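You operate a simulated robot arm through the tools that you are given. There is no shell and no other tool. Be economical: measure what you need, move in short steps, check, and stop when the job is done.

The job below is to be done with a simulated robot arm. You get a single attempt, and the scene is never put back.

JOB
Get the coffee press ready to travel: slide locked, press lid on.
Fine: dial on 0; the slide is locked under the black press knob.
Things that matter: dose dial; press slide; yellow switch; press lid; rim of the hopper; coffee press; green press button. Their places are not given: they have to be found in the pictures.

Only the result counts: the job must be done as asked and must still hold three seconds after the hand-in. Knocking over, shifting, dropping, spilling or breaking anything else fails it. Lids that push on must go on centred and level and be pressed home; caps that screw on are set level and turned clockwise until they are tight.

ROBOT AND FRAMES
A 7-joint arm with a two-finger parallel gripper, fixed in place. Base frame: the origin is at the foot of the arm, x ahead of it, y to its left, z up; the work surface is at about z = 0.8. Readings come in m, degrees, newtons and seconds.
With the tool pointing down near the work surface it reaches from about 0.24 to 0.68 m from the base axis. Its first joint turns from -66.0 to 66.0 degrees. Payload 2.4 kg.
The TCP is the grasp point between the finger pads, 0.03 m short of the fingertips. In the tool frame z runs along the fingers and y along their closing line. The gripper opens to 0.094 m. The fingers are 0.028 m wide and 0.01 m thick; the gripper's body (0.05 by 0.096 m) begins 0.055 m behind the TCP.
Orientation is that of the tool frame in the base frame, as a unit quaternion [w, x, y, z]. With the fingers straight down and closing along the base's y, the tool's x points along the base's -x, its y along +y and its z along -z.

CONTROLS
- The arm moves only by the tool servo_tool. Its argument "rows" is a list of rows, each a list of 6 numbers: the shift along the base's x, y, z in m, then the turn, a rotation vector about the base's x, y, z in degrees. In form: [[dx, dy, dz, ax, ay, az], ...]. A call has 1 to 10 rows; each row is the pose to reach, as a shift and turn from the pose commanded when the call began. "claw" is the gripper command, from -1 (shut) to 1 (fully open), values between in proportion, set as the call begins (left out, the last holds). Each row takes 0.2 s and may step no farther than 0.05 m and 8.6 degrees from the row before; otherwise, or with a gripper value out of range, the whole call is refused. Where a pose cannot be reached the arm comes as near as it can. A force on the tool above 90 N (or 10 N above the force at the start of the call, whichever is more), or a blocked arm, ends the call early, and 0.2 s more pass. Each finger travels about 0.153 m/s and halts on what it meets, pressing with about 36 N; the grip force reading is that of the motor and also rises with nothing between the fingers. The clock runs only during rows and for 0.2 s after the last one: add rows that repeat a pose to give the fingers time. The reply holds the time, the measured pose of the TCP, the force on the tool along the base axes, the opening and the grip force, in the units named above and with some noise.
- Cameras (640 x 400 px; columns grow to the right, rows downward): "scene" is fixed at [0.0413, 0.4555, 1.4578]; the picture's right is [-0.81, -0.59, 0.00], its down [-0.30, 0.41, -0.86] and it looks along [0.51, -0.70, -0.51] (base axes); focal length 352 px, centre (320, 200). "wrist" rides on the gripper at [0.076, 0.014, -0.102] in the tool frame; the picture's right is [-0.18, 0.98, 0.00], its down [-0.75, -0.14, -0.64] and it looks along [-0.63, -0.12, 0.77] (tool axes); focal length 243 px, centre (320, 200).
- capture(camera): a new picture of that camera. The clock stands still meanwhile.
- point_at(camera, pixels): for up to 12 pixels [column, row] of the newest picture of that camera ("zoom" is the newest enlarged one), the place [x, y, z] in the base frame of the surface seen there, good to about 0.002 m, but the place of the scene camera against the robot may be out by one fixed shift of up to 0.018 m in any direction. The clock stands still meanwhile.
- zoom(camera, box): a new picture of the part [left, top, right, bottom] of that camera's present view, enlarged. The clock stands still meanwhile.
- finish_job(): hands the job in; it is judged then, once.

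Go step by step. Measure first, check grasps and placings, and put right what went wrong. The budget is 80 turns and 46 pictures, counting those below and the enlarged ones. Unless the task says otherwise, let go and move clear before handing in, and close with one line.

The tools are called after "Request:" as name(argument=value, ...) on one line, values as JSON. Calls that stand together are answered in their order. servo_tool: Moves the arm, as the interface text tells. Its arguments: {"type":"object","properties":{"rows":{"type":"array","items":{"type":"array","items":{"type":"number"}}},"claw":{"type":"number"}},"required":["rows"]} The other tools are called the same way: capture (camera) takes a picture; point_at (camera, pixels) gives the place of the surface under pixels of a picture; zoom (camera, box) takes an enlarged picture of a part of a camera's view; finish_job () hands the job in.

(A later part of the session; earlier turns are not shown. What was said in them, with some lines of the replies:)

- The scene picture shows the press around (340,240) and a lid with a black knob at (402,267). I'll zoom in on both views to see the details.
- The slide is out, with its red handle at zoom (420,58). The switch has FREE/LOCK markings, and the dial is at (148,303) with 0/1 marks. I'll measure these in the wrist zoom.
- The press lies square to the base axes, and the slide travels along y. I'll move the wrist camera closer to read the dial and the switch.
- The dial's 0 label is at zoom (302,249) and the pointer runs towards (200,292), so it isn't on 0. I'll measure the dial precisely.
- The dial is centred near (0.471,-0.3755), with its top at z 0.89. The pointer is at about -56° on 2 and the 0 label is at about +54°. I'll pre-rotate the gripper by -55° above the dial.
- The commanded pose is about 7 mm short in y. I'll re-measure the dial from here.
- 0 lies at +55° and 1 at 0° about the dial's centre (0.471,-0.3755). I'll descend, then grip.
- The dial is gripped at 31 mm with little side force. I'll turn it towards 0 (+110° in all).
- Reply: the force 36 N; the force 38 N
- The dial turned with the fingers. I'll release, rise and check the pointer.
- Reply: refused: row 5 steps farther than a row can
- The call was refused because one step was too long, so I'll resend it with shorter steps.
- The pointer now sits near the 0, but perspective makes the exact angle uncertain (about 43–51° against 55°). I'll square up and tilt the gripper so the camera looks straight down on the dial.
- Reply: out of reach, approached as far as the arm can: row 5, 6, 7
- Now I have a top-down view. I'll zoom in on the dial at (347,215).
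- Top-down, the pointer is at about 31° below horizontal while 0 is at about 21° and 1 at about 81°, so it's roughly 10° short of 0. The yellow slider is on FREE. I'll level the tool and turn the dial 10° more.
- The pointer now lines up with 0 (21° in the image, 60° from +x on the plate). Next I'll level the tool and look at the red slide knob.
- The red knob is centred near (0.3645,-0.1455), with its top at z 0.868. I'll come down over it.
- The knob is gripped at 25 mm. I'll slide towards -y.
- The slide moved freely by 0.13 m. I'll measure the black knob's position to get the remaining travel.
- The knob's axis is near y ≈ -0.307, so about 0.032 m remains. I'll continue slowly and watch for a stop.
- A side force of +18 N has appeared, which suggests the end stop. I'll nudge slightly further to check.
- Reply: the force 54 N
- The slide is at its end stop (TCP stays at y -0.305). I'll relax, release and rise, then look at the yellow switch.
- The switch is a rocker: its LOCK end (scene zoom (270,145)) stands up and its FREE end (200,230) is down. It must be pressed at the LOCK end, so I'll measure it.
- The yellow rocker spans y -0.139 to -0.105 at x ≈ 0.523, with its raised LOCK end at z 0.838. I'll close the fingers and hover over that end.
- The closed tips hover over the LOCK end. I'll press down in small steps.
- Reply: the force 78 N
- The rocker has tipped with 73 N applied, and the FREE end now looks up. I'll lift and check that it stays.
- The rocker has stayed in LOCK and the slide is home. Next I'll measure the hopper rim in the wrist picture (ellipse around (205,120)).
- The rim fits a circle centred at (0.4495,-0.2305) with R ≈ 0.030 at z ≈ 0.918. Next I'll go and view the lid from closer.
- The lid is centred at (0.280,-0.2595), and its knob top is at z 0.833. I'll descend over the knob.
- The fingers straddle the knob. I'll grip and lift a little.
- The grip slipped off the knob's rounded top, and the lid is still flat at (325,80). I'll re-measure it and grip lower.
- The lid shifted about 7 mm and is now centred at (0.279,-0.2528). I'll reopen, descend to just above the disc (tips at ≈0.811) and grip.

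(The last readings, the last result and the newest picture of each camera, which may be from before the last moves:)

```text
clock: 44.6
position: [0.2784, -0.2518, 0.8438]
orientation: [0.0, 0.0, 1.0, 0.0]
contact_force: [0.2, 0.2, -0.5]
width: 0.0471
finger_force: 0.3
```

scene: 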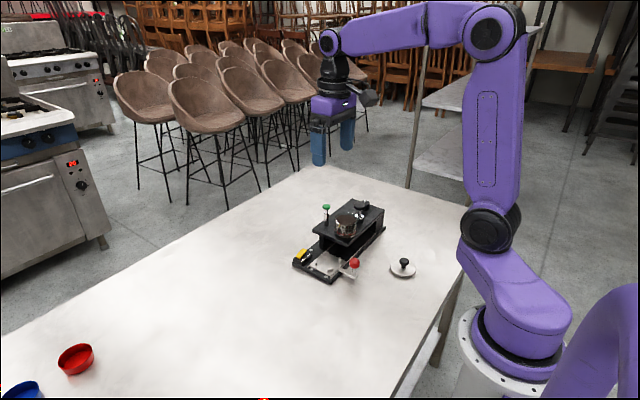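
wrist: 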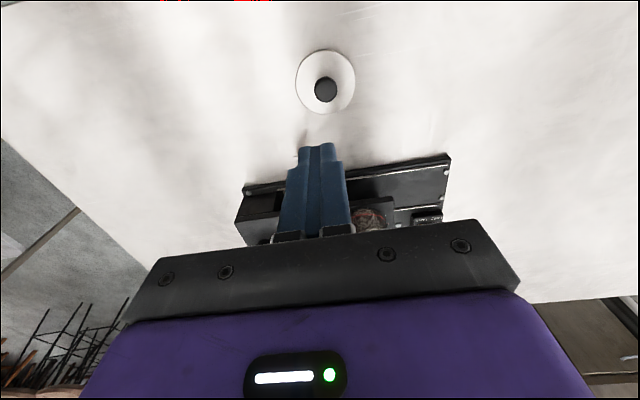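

No contact yet at z ≈ 0.843. I'll go 3 mm lower and grip.

Request:
servo_tool(rows=[[0, 0, -0.0015, 0, 0, 0], [0, 0, -0.003, 0, 0, 0], [0, 0, -0.003, 0, 0, 0]])

Request:
servo_tool(rows=[[0, 0, 0, 0, 0, 0], [0, 0, 0, 0, 0, 0], [0, 0, 0, 0, 0, 0]], claw=-1)

Request:
servo_tool(rows=[[0, 0, 0.005, 0, 0, 0], [0, 0, 0.01, 0, 0, 0], [0, 0, 0.02, 0, 0, 0], [0, 0, 0.02, 0, 0, 0]])

```text
clock: 45.4
position: [0.2787, -0.2516, 0.8393]
orientation: [0.0, -0.001, 1.0, 0.0]
contact_force: [-1.5, 2.9, 15.8]
width: 0.0469
finger_force: 0.1
```

```text
clock: 46.2
position: [0.2798, -0.2524, 0.8396]
orientation: [0.001, 0.0, 1.0, -0.001]
contact_force: [1.8, -5.3, 25.1]
width: 0.0244
finger_force: 36.2
```

```text
clock: 47.2
position: [0.2779, -0.252, 0.8589]
orientation: [0.0, 0.0, 1.0, 0.001]
contact_force: [-0.7, -0.1, 0.8]
width: 0.0243
finger_force: 36.1
```

The tips touched the disc and the grip holds at 24 mm. I'll lift and inspect.

Request:
servo_tool(rows=[[0, 0, 0.02, 0, 0, 0], [0, 0, 0.04, 0, 0, 0], [0, 0, 0.06, 0, 0, 0], [0, 0, 0.08, 0, 0, 0], [0, 0, 0.1, 0, 0, 0], [0, 0, 0.12, 0, 0, 0], [0, 0, 0.14, 0, 0, 0], [0, 0, 0.14, 0, 0, 0]])

Request:
capture(camera="wrist")

Request:
zoom(camera="scene", box=[300, 150, 460, 260])

```text
clock: 49.0
position: [0.2798, -0.252, 0.9984]
orientation: [0.0, 0.0, 1.0, 0.0]
contact_force: [-0.6, -0.2, -0.6]
width: 0.0243
finger_force: 36.3
```

```text
8 pictures are left
```

wrist: 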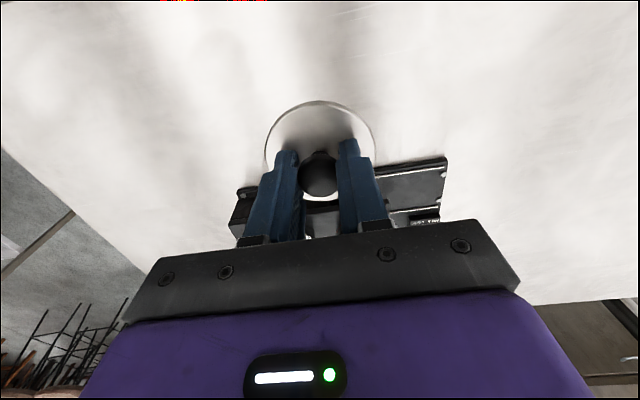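

```text
3.64 times, centred on (380, 205) of scene
```

zoom: 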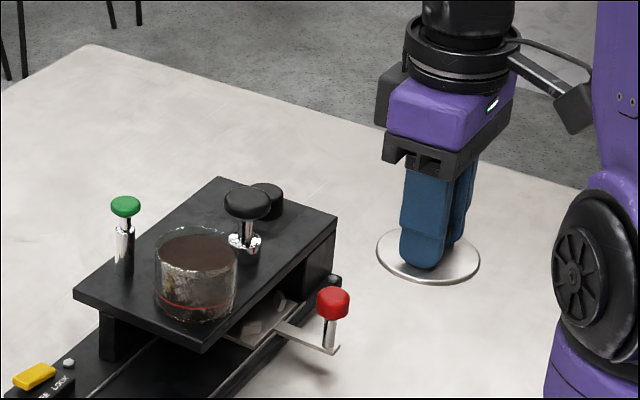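

The lid is held level. I'll measure its centre relative to the TCP.

Request:
point_at(camera="wrist", pixels=[[267, 148], [373, 146], [319, 103], [300, 106], [340, 106], [285, 115], [354, 115], [320, 199], [319, 175], [320, 120]])

Request:
point_at(camera="zoom", pixels=[[378, 254], [479, 260], [420, 279], [455, 277], [385, 266], [470, 248], [128, 205], [330, 296], [237, 262], [158, 255]])

```text
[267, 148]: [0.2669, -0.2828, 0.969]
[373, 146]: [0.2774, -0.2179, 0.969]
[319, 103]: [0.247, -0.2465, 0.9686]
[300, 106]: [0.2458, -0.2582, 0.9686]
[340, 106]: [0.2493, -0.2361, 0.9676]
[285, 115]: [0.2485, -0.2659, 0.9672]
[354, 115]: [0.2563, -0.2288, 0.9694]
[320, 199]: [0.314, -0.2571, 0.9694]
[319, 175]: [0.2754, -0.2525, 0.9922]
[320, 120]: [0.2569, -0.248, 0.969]
```

```text
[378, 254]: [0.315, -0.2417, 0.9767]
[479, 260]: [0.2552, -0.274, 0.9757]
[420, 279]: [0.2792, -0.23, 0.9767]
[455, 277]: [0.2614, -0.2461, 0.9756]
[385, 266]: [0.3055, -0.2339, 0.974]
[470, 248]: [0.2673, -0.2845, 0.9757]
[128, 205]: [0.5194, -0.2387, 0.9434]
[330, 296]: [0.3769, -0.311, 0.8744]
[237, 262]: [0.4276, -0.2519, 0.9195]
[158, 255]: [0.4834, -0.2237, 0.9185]
```

The lid is level (all edges at z 0.969) and centred on the TCP. Scene and wrist agree on a hopper centre of about (0.450,-0.231). I'll carry the lid above it.

Request:
servo_tool(rows=[[0.02, 0.0025, 0.01, 0, 0, 0], [0.05, 0.006, 0.01, 0, 0, 0], [0.08, 0.01, 0.01, 0, 0, 0], [0.11, 0.014, 0.01, 0, 0, 0], [0.14, 0.017, 0.01, 0, 0, 0], [0.16, 0.0195, 0.01, 0, 0, 0], [0.17, 0.0205, 0.0, 0, 0, 0], [0.17, 0.0205, -0.015, 0, 0, 0], [0.17, 0.0205, -0.025, 0, 0, 0], [0.17, 0.0205, -0.025, 0, 0, 0]])

Request:
servo_tool(rows=[[0, 0, 0, 0, 0, 0]])

Request:
zoom(camera="scene", box=[310, 170, 390, 250])

```text
clock: 51.2
position: [0.4494, -0.2295, 0.9733]
orientation: [0.0, 0.0, 1.0, 0.001]
contact_force: [-0.4, 0.3, -0.9]
width: 0.0243
finger_force: 35.6
```

```text
clock: 51.6
position: [0.4506, -0.2301, 0.9727]
orientation: [-0.001, 0.001, 1.0, 0.0]
contact_force: [-0.1, 0.6, -0.2]
width: 0.024
finger_force: 36.0
```

```text
5.00 times, centred on (350, 210) of scene
```

zoom: 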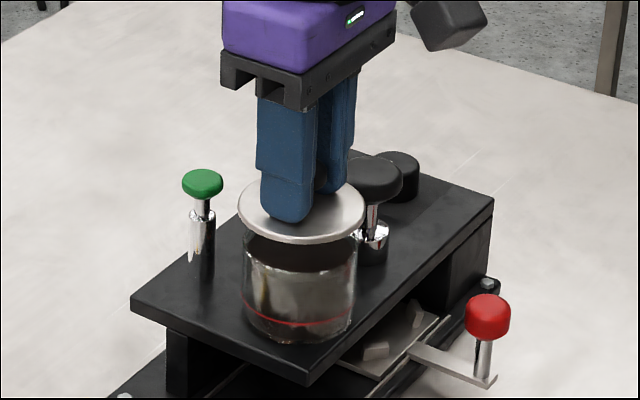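

The lid is centred over the hopper (301 vs 300 px). I'll lower it gently.

Request:
servo_tool(rows=[[0, 0, -0.004, 0, 0, 0], [0, 0, -0.008, 0, 0, 0], [0, 0, -0.01, 0, 0, 0], [0, 0, -0.012, 0, 0, 0], [0, 0, -0.012, 0, 0, 0]])

Request:
servo_tool(rows=[[0, 0, -0.001, 0, 0, 0], [0, 0, -0.002, 0, 0, 0], [0, 0, -0.003, 0, 0, 0], [0, 0, -0.003, 0, 0, 0]])

```text
clock: 52.8
position: [0.4485, -0.2306, 0.9607]
orientation: [-0.001, 0.0, 1.0, 0.0]
contact_force: [-0.1, 0.3, -0.6]
width: 0.0243
finger_force: 36.3
```

```text
clock: 53.8
position: [0.4484, -0.2325, 0.9587]
orientation: [0.0, 0.0, 1.0, 0.0]
contact_force: [0.3, -0.2, 0.1]
width: 0.0241
finger_force: 36.2
```

Request:
servo_tool(rows=[[0, 0, -0.001, 0, 0, 0], [0, 0, -0.002, 0, 0, 0], [0, 0, -0.003, 0, 0, 0], [0, 0, -0.003, 0, 0, 0]])

Request:
servo_tool(rows=[[0, 0, -0.001, 0, 0, 0], [0, 0, -0.002, 0, 0, 0], [0, 0, -0.003, 0, 0, 0], [0, 0, -0.003, 0, 0, 0]])

```text
clock: 54.8
position: [0.4487, -0.2312, 0.9565]
orientation: [0.001, 0.0, 1.0, -0.001]
contact_force: [-0.7, 1.4, 17.8]
width: 0.0242
finger_force: 36.1
```

```text
clock: 55.8
position: [0.4483, -0.2319, 0.9556]
orientation: [0.003, 0.001, 1.0, 0.0]
contact_force: [-7.3, 13.4, 58.2]
width: 0.0244
finger_force: 35.8
```

Contact began near z 0.957, and there's 58 N now. I'll look at the seating.

Request:
zoom(camera="scene", box=[320, 185, 370, 235])

```text
8.00 times, centred on (345, 210) of scene
```

zoom: 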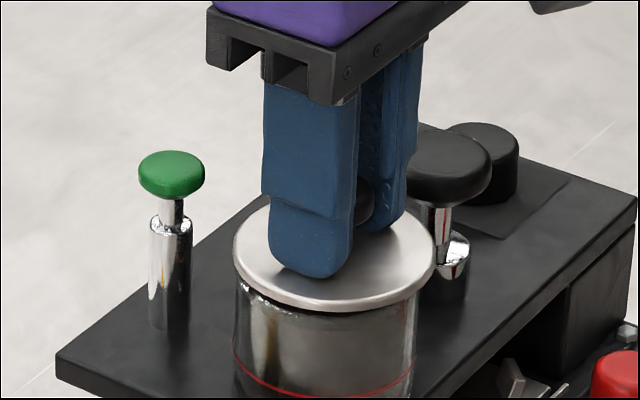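

The lid looks offset about 2 mm towards image right (edges 233–435 against glass 236–416), with a gap at the left. I'll lift slightly, shift back by (+0.0018,+0.0013), and lower again.

Request:
servo_tool(rows=[[0, 0, 0.005, 0, 0, 0], [0, 0, 0.01, 0, 0, 0], [0.0018, 0.0013, 0.01, 0, 0, 0], [0.0018, 0.0013, 0.01, 0, 0, 0]])

Request:
zoom(camera="scene", box=[320, 185, 370, 235])

```text
clock: 56.8
position: [0.4506, -0.2307, 0.9631]
orientation: [-0.001, 0.0, 1.0, 0.0]
contact_force: [-0.4, -0.2, -0.7]
width: 0.0241
finger_force: 36.2
```

```text
8.00 times, centred on (345, 210) of scene
```

zoom: 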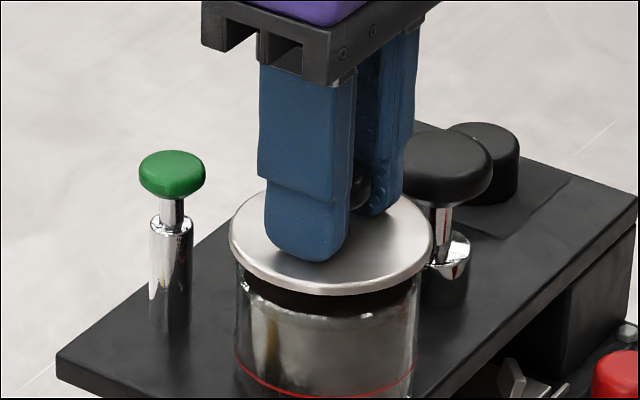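

Now the lid spans 230–431 and the glass 237–419, so it's closer. I'll check the depth direction with surface points.

Request:
point_at(camera="zoom", pixels=[[330, 293], [320, 293], [340, 292], [328, 345], [318, 345], [338, 345], [328, 370], [240, 330], [415, 330], [232, 243], [430, 245], [328, 325]])

```text
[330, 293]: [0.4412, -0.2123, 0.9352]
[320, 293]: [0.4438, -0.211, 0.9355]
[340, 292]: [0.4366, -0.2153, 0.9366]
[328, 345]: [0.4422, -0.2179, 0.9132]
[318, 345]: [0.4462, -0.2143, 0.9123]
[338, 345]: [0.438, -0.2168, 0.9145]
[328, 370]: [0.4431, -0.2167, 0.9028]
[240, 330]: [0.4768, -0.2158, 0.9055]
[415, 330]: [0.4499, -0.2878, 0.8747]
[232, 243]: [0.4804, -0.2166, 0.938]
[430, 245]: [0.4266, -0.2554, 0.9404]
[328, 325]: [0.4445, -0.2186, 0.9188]
```

Depth agrees to within about 1 mm. I'll apply a final 0.7 mm nudge, then lower and press.

Request:
servo_tool(rows=[[0.0006, 0.0004, 0, 0, 0, 0], [0.0006, 0.0004, -0.003, 0, 0, 0], [0.0006, 0.0004, -0.006, 0, 0, 0], [0.0006, 0.0004, -0.008, 0, 0, 0], [0.0006, 0.0004, -0.009, 0, 0, 0], [0.0006, 0.0004, -0.01, 0, 0, 0], [0.0006, 0.0004, -0.01, 0, 0, 0]])

```text
clock: 58.4
position: [0.4498, -0.2295, 0.9568]
orientation: [0.003, 0.0, 1.0, -0.002]
contact_force: [-13.9, 7.6, 55.9]
width: 0.0242
finger_force: 36.1
```

The resistance is at the same height, with 56 N. The lid is a push fit, so I'll press harder.

Request:
servo_tool(rows=[[0, 0, -0.001, 0, 0, 0], [0, 0, -0.002, 0, 0, 0], [0, 0, -0.003, 0, 0, 0], [0, 0, -0.004, 0, 0, 0], [0, 0, -0.005, 0, 0, 0], [0, 0, -0.005, 0, 0, 0]])

```text
clock: 59.2
position: [0.4512, -0.2303, 0.9556]
orientation: [0.005, -0.001, 1.0, -0.001]
contact_force: [-7.6, 4.7, 21.3]
width: 0.0242
finger_force: 35.7
stopped in row 4: the force on the tool passed its limit (the readings are from after the stop); the commanded pose is now the measured one
```

The press tripped the 90 N limit. I'll check the seating.

Request:
zoom(camera="scene", box=[320, 185, 370, 235])

```text
8.00 times, centred on (345, 210) of scene
```

zoom: 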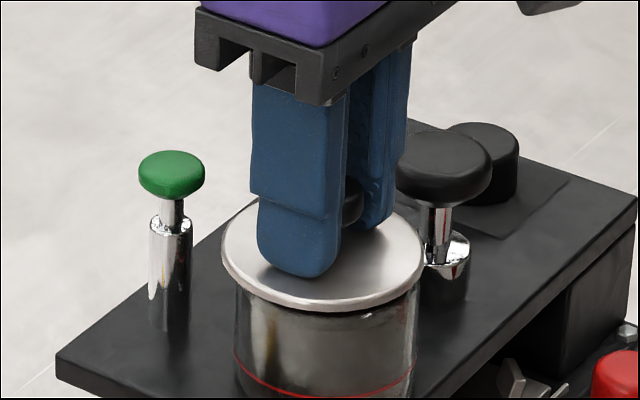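

The lid is still riding on the rim at TCP z ≈ 0.956 and now sits about 1.5 mm left (221–424 against 236–418). I'll lift, shift back by about 1.2 mm, and try again with moderate force.

Request:
servo_tool(rows=[[0, 0, 0.003, 0, 0, 0], [0, 0, 0.006, 0, 0, 0], [-0.001, -0.0007, 0.006, 0, 0, 0], [-0.001, -0.0007, 0.006, 0, 0, 0], [-0.001, -0.0007, 0.006, 0, 0, 0]])

Request:
servo_tool(rows=[[0, 0, -0.003, 0, 0, 0], [0, 0, -0.006, 0, 0, 0], [0, 0, -0.007, 0, 0, 0], [0, 0, -0.008, 0, 0, 0], [0, 0, -0.009, 0, 0, 0], [0, 0, -0.009, 0, 0, 0]])

```text
clock: 60.4
position: [0.4511, -0.2307, 0.9602]
orientation: [0.004, -0.002, 1.0, -0.002]
contact_force: [0.4, -0.3, -1.2]
width: 0.0241
finger_force: 36.0
```

```text
clock: 61.8
position: [0.4514, -0.2315, 0.9558]
orientation: [0.007, -0.001, 1.0, -0.003]
contact_force: [-18.6, 12.8, 73.7]
width: 0.0243
finger_force: 35.6
```

The lid is still on the rim with a slight tool tilt (~0.5°), and the reactions consistently push towards (-x,+y). I'll level the tool and probe in that direction with lighter presses.

Request:
servo_tool(rows=[[0, 0, 0.003, 0, 0, 0], [0, 0, 0.006, 0.23, 0.46, 0], [-0.0006, 0.0008, 0.006, 0.23, 0.46, 0], [-0.0006, 0.0008, 0.006, 0.23, 0.46, 0]])

Request:
servo_tool(rows=[[0, 0, -0.002, 0, 0, 0], [0, 0, -0.004, 0, 0, 0], [0, 0, -0.0055, 0, 0, 0], [0, 0, -0.0055, 0, 0, 0], [0, 0, -0.0055, 0, 0, 0]])

Request:
servo_tool(rows=[[0, 0, 0.003, 0, 0, 0], [0, 0, 0.0055, 0, 0, 0], [-0.0006, 0.0008, 0.0055, 0, 0, 0], [-0.0006, 0.0008, 0.0055, 0, 0, 0]])

Request:
servo_tool(rows=[[0, 0, -0.002, 0, 0, 0], [0, 0, -0.004, 0, 0, 0], [0, 0, -0.0055, 0, 0, 0], [0, 0, -0.0055, 0, 0, 0], [0, 0, -0.0055, 0, 0, 0]])

```text
clock: 62.8
position: [0.4507, -0.23, 0.9557]
orientation: [-0.001, 0.0, 1.0, 0.001]
contact_force: [0.2, 0.0, 0.1]
width: 0.0244
finger_force: 36.0
```

```text
clock: 64.0
position: [0.4512, -0.2297, 0.9529]
orientation: [0.0, -0.001, 1.0, 0.0]
contact_force: [-1.8, -0.1, -0.3]
width: 0.0241
finger_force: 36.2
```

```text
clock: 65.0
position: [0.4498, -0.2282, 0.9588]
orientation: [0.0, -0.001, 1.0, 0.0]
contact_force: [-0.2, 0.4, -0.9]
width: 0.0243
finger_force: 35.6
```

```text
clock: 66.2
position: [0.4497, -0.2296, 0.9527]
orientation: [0.001, 0.0, 1.0, 0.0]
contact_force: [-0.1, 0.1, 0.7]
width: 0.0243
finger_force: 35.5
```

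Excellent: z dropped to 0.953 with no force, so the plug has entered. I'll press home now.

Request:
servo_tool(rows=[[0, 0, -0.001, 0, 0, 0], [0, 0, -0.002, 0, 0, 0], [0, 0, -0.003, 0, 0, 0], [0, 0, -0.003, 0, 0, 0]])

Request:
servo_tool(rows=[[0, 0, -0.001, 0, 0, 0], [0, 0, -0.002, 0, 0, 0], [0, 0, -0.003, 0, 0, 0], [0, 0, -0.003, 0, 0, 0]])

```text
clock: 67.2
position: [0.4502, -0.2306, 0.9515]
orientation: [0.002, -0.001, 1.0, -0.001]
contact_force: [-10.2, 4.1, 50.6]
width: 0.0244
finger_force: 36.1
```

```text
clock: 68.2
position: [0.4498, -0.2297, 0.9514]
orientation: [0.003, 0.0, 1.0, -0.001]
contact_force: [-18.6, 6.4, 84.5]
width: 0.0244
finger_force: 36.1
```

There's a firm stop at TCP z 0.9515, matching the predicted seated height. I'll look to confirm.

Request:
zoom(camera="scene", box=[320, 185, 370, 235])

```text
8.00 times, centred on (345, 210) of scene
```

zoom: 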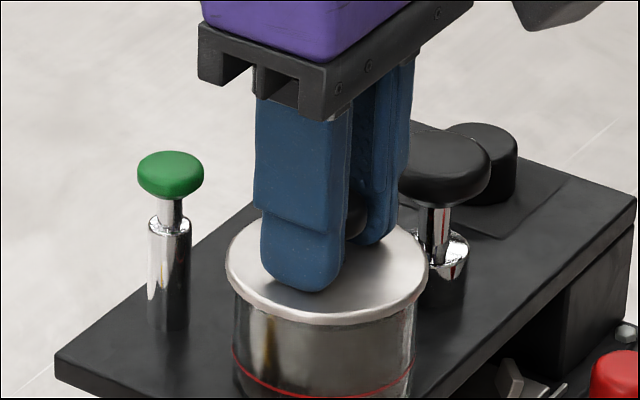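

The lid is seated with no gap and centred (225–428 over 233–416). I'll unload, release and rise straight up.

Request:
servo_tool(rows=[[0, 0, 0.004, 0, 0, 0], [0, 0, 0.004, 0, 0, 0]])

Request:
servo_tool(rows=[[0, 0, 0, 0, 0, 0], [0, 0, 0, 0, 0, 0]], claw=-0.1)

Request:
servo_tool(rows=[[0, 0, 0.02, 0, 0, 0], [0, 0, 0.05, 0, 0, 0], [0, 0, 0.09, 0, 0, 0], [-0.03, 0, 0.12, 0, 0, 0], [-0.07, 0, 0.14, 0, 0, 0], [-0.11, 0, 0.14, 0, 0, 0], [-0.15, 0, 0.14, 0, 0, 0], [-0.15, 0, 0.14, 0, 0, 0]])

Request:
zoom(camera="scene", box=[285, 175, 395, 290])

```text
clock: 68.8
position: [0.4491, -0.2303, 0.9521]
orientation: [0.003, 0.0, 1.0, -0.001]
contact_force: [-7.3, 2.0, 39.0]
width: 0.0244
finger_force: 36.2
```

```text
clock: 69.4
position: [0.45, -0.232, 0.9525]
orientation: [0.002, -0.001, 1.0, 0.0]
contact_force: [0.3, -9.5, 33.4]
width: 0.0332
finger_force: 0.0
```

```text
clock: 71.2
position: [0.2983, -0.231, 1.0927]
orientation: [0.0, -0.001, 1.0, 0.0]
contact_force: [0.2, -0.5, 0.2]
width: 0.0423
finger_force: 0.1
```

```text
3.48 times, centred on (340, 232) of scene
```

zoom: 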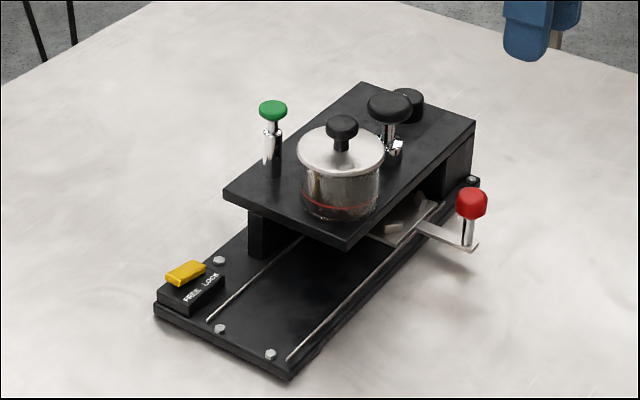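

Everything looks in place. I'll check the lid's level, and use the last picture to check the dial and lid from the wrist.

Request:
point_at(camera="zoom", pixels=[[303, 150], [380, 152], [325, 165], [360, 165], [320, 133], [366, 133], [341, 168]])

Request:
capture(camera="wrist")

```text
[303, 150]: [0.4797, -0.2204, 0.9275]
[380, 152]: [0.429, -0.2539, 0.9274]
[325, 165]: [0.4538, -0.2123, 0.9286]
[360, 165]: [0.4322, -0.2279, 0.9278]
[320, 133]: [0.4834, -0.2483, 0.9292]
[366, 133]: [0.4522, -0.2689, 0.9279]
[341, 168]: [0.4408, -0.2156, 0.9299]
```

```text
0 pictures are left
```

wrist: 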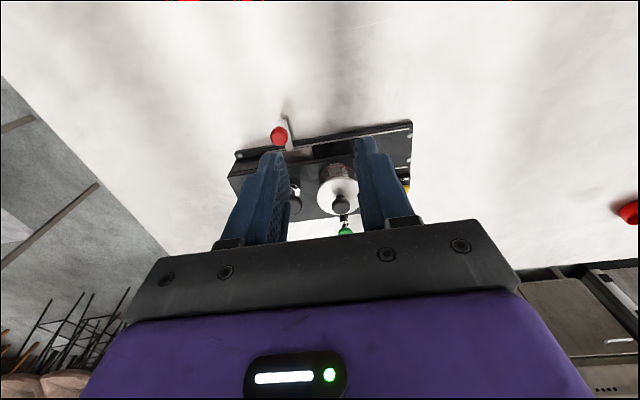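

The lid is level: its edges are all at z 0.927–0.930 in the scene frame, about 3 mm above the rim, so it's home. The dial was last seen on 0 and hasn't been touched since, the rocker is on LOCK, the slide is at its end stop and the arm is clear, so I'm handing in.

Request:
finish_job()

```text
The job is handed in.
```

The coffee press is ready to travel and handed in: the dial is on 0, the slide is locked under the black press knob, and the lid is pressed home level on the hopper.
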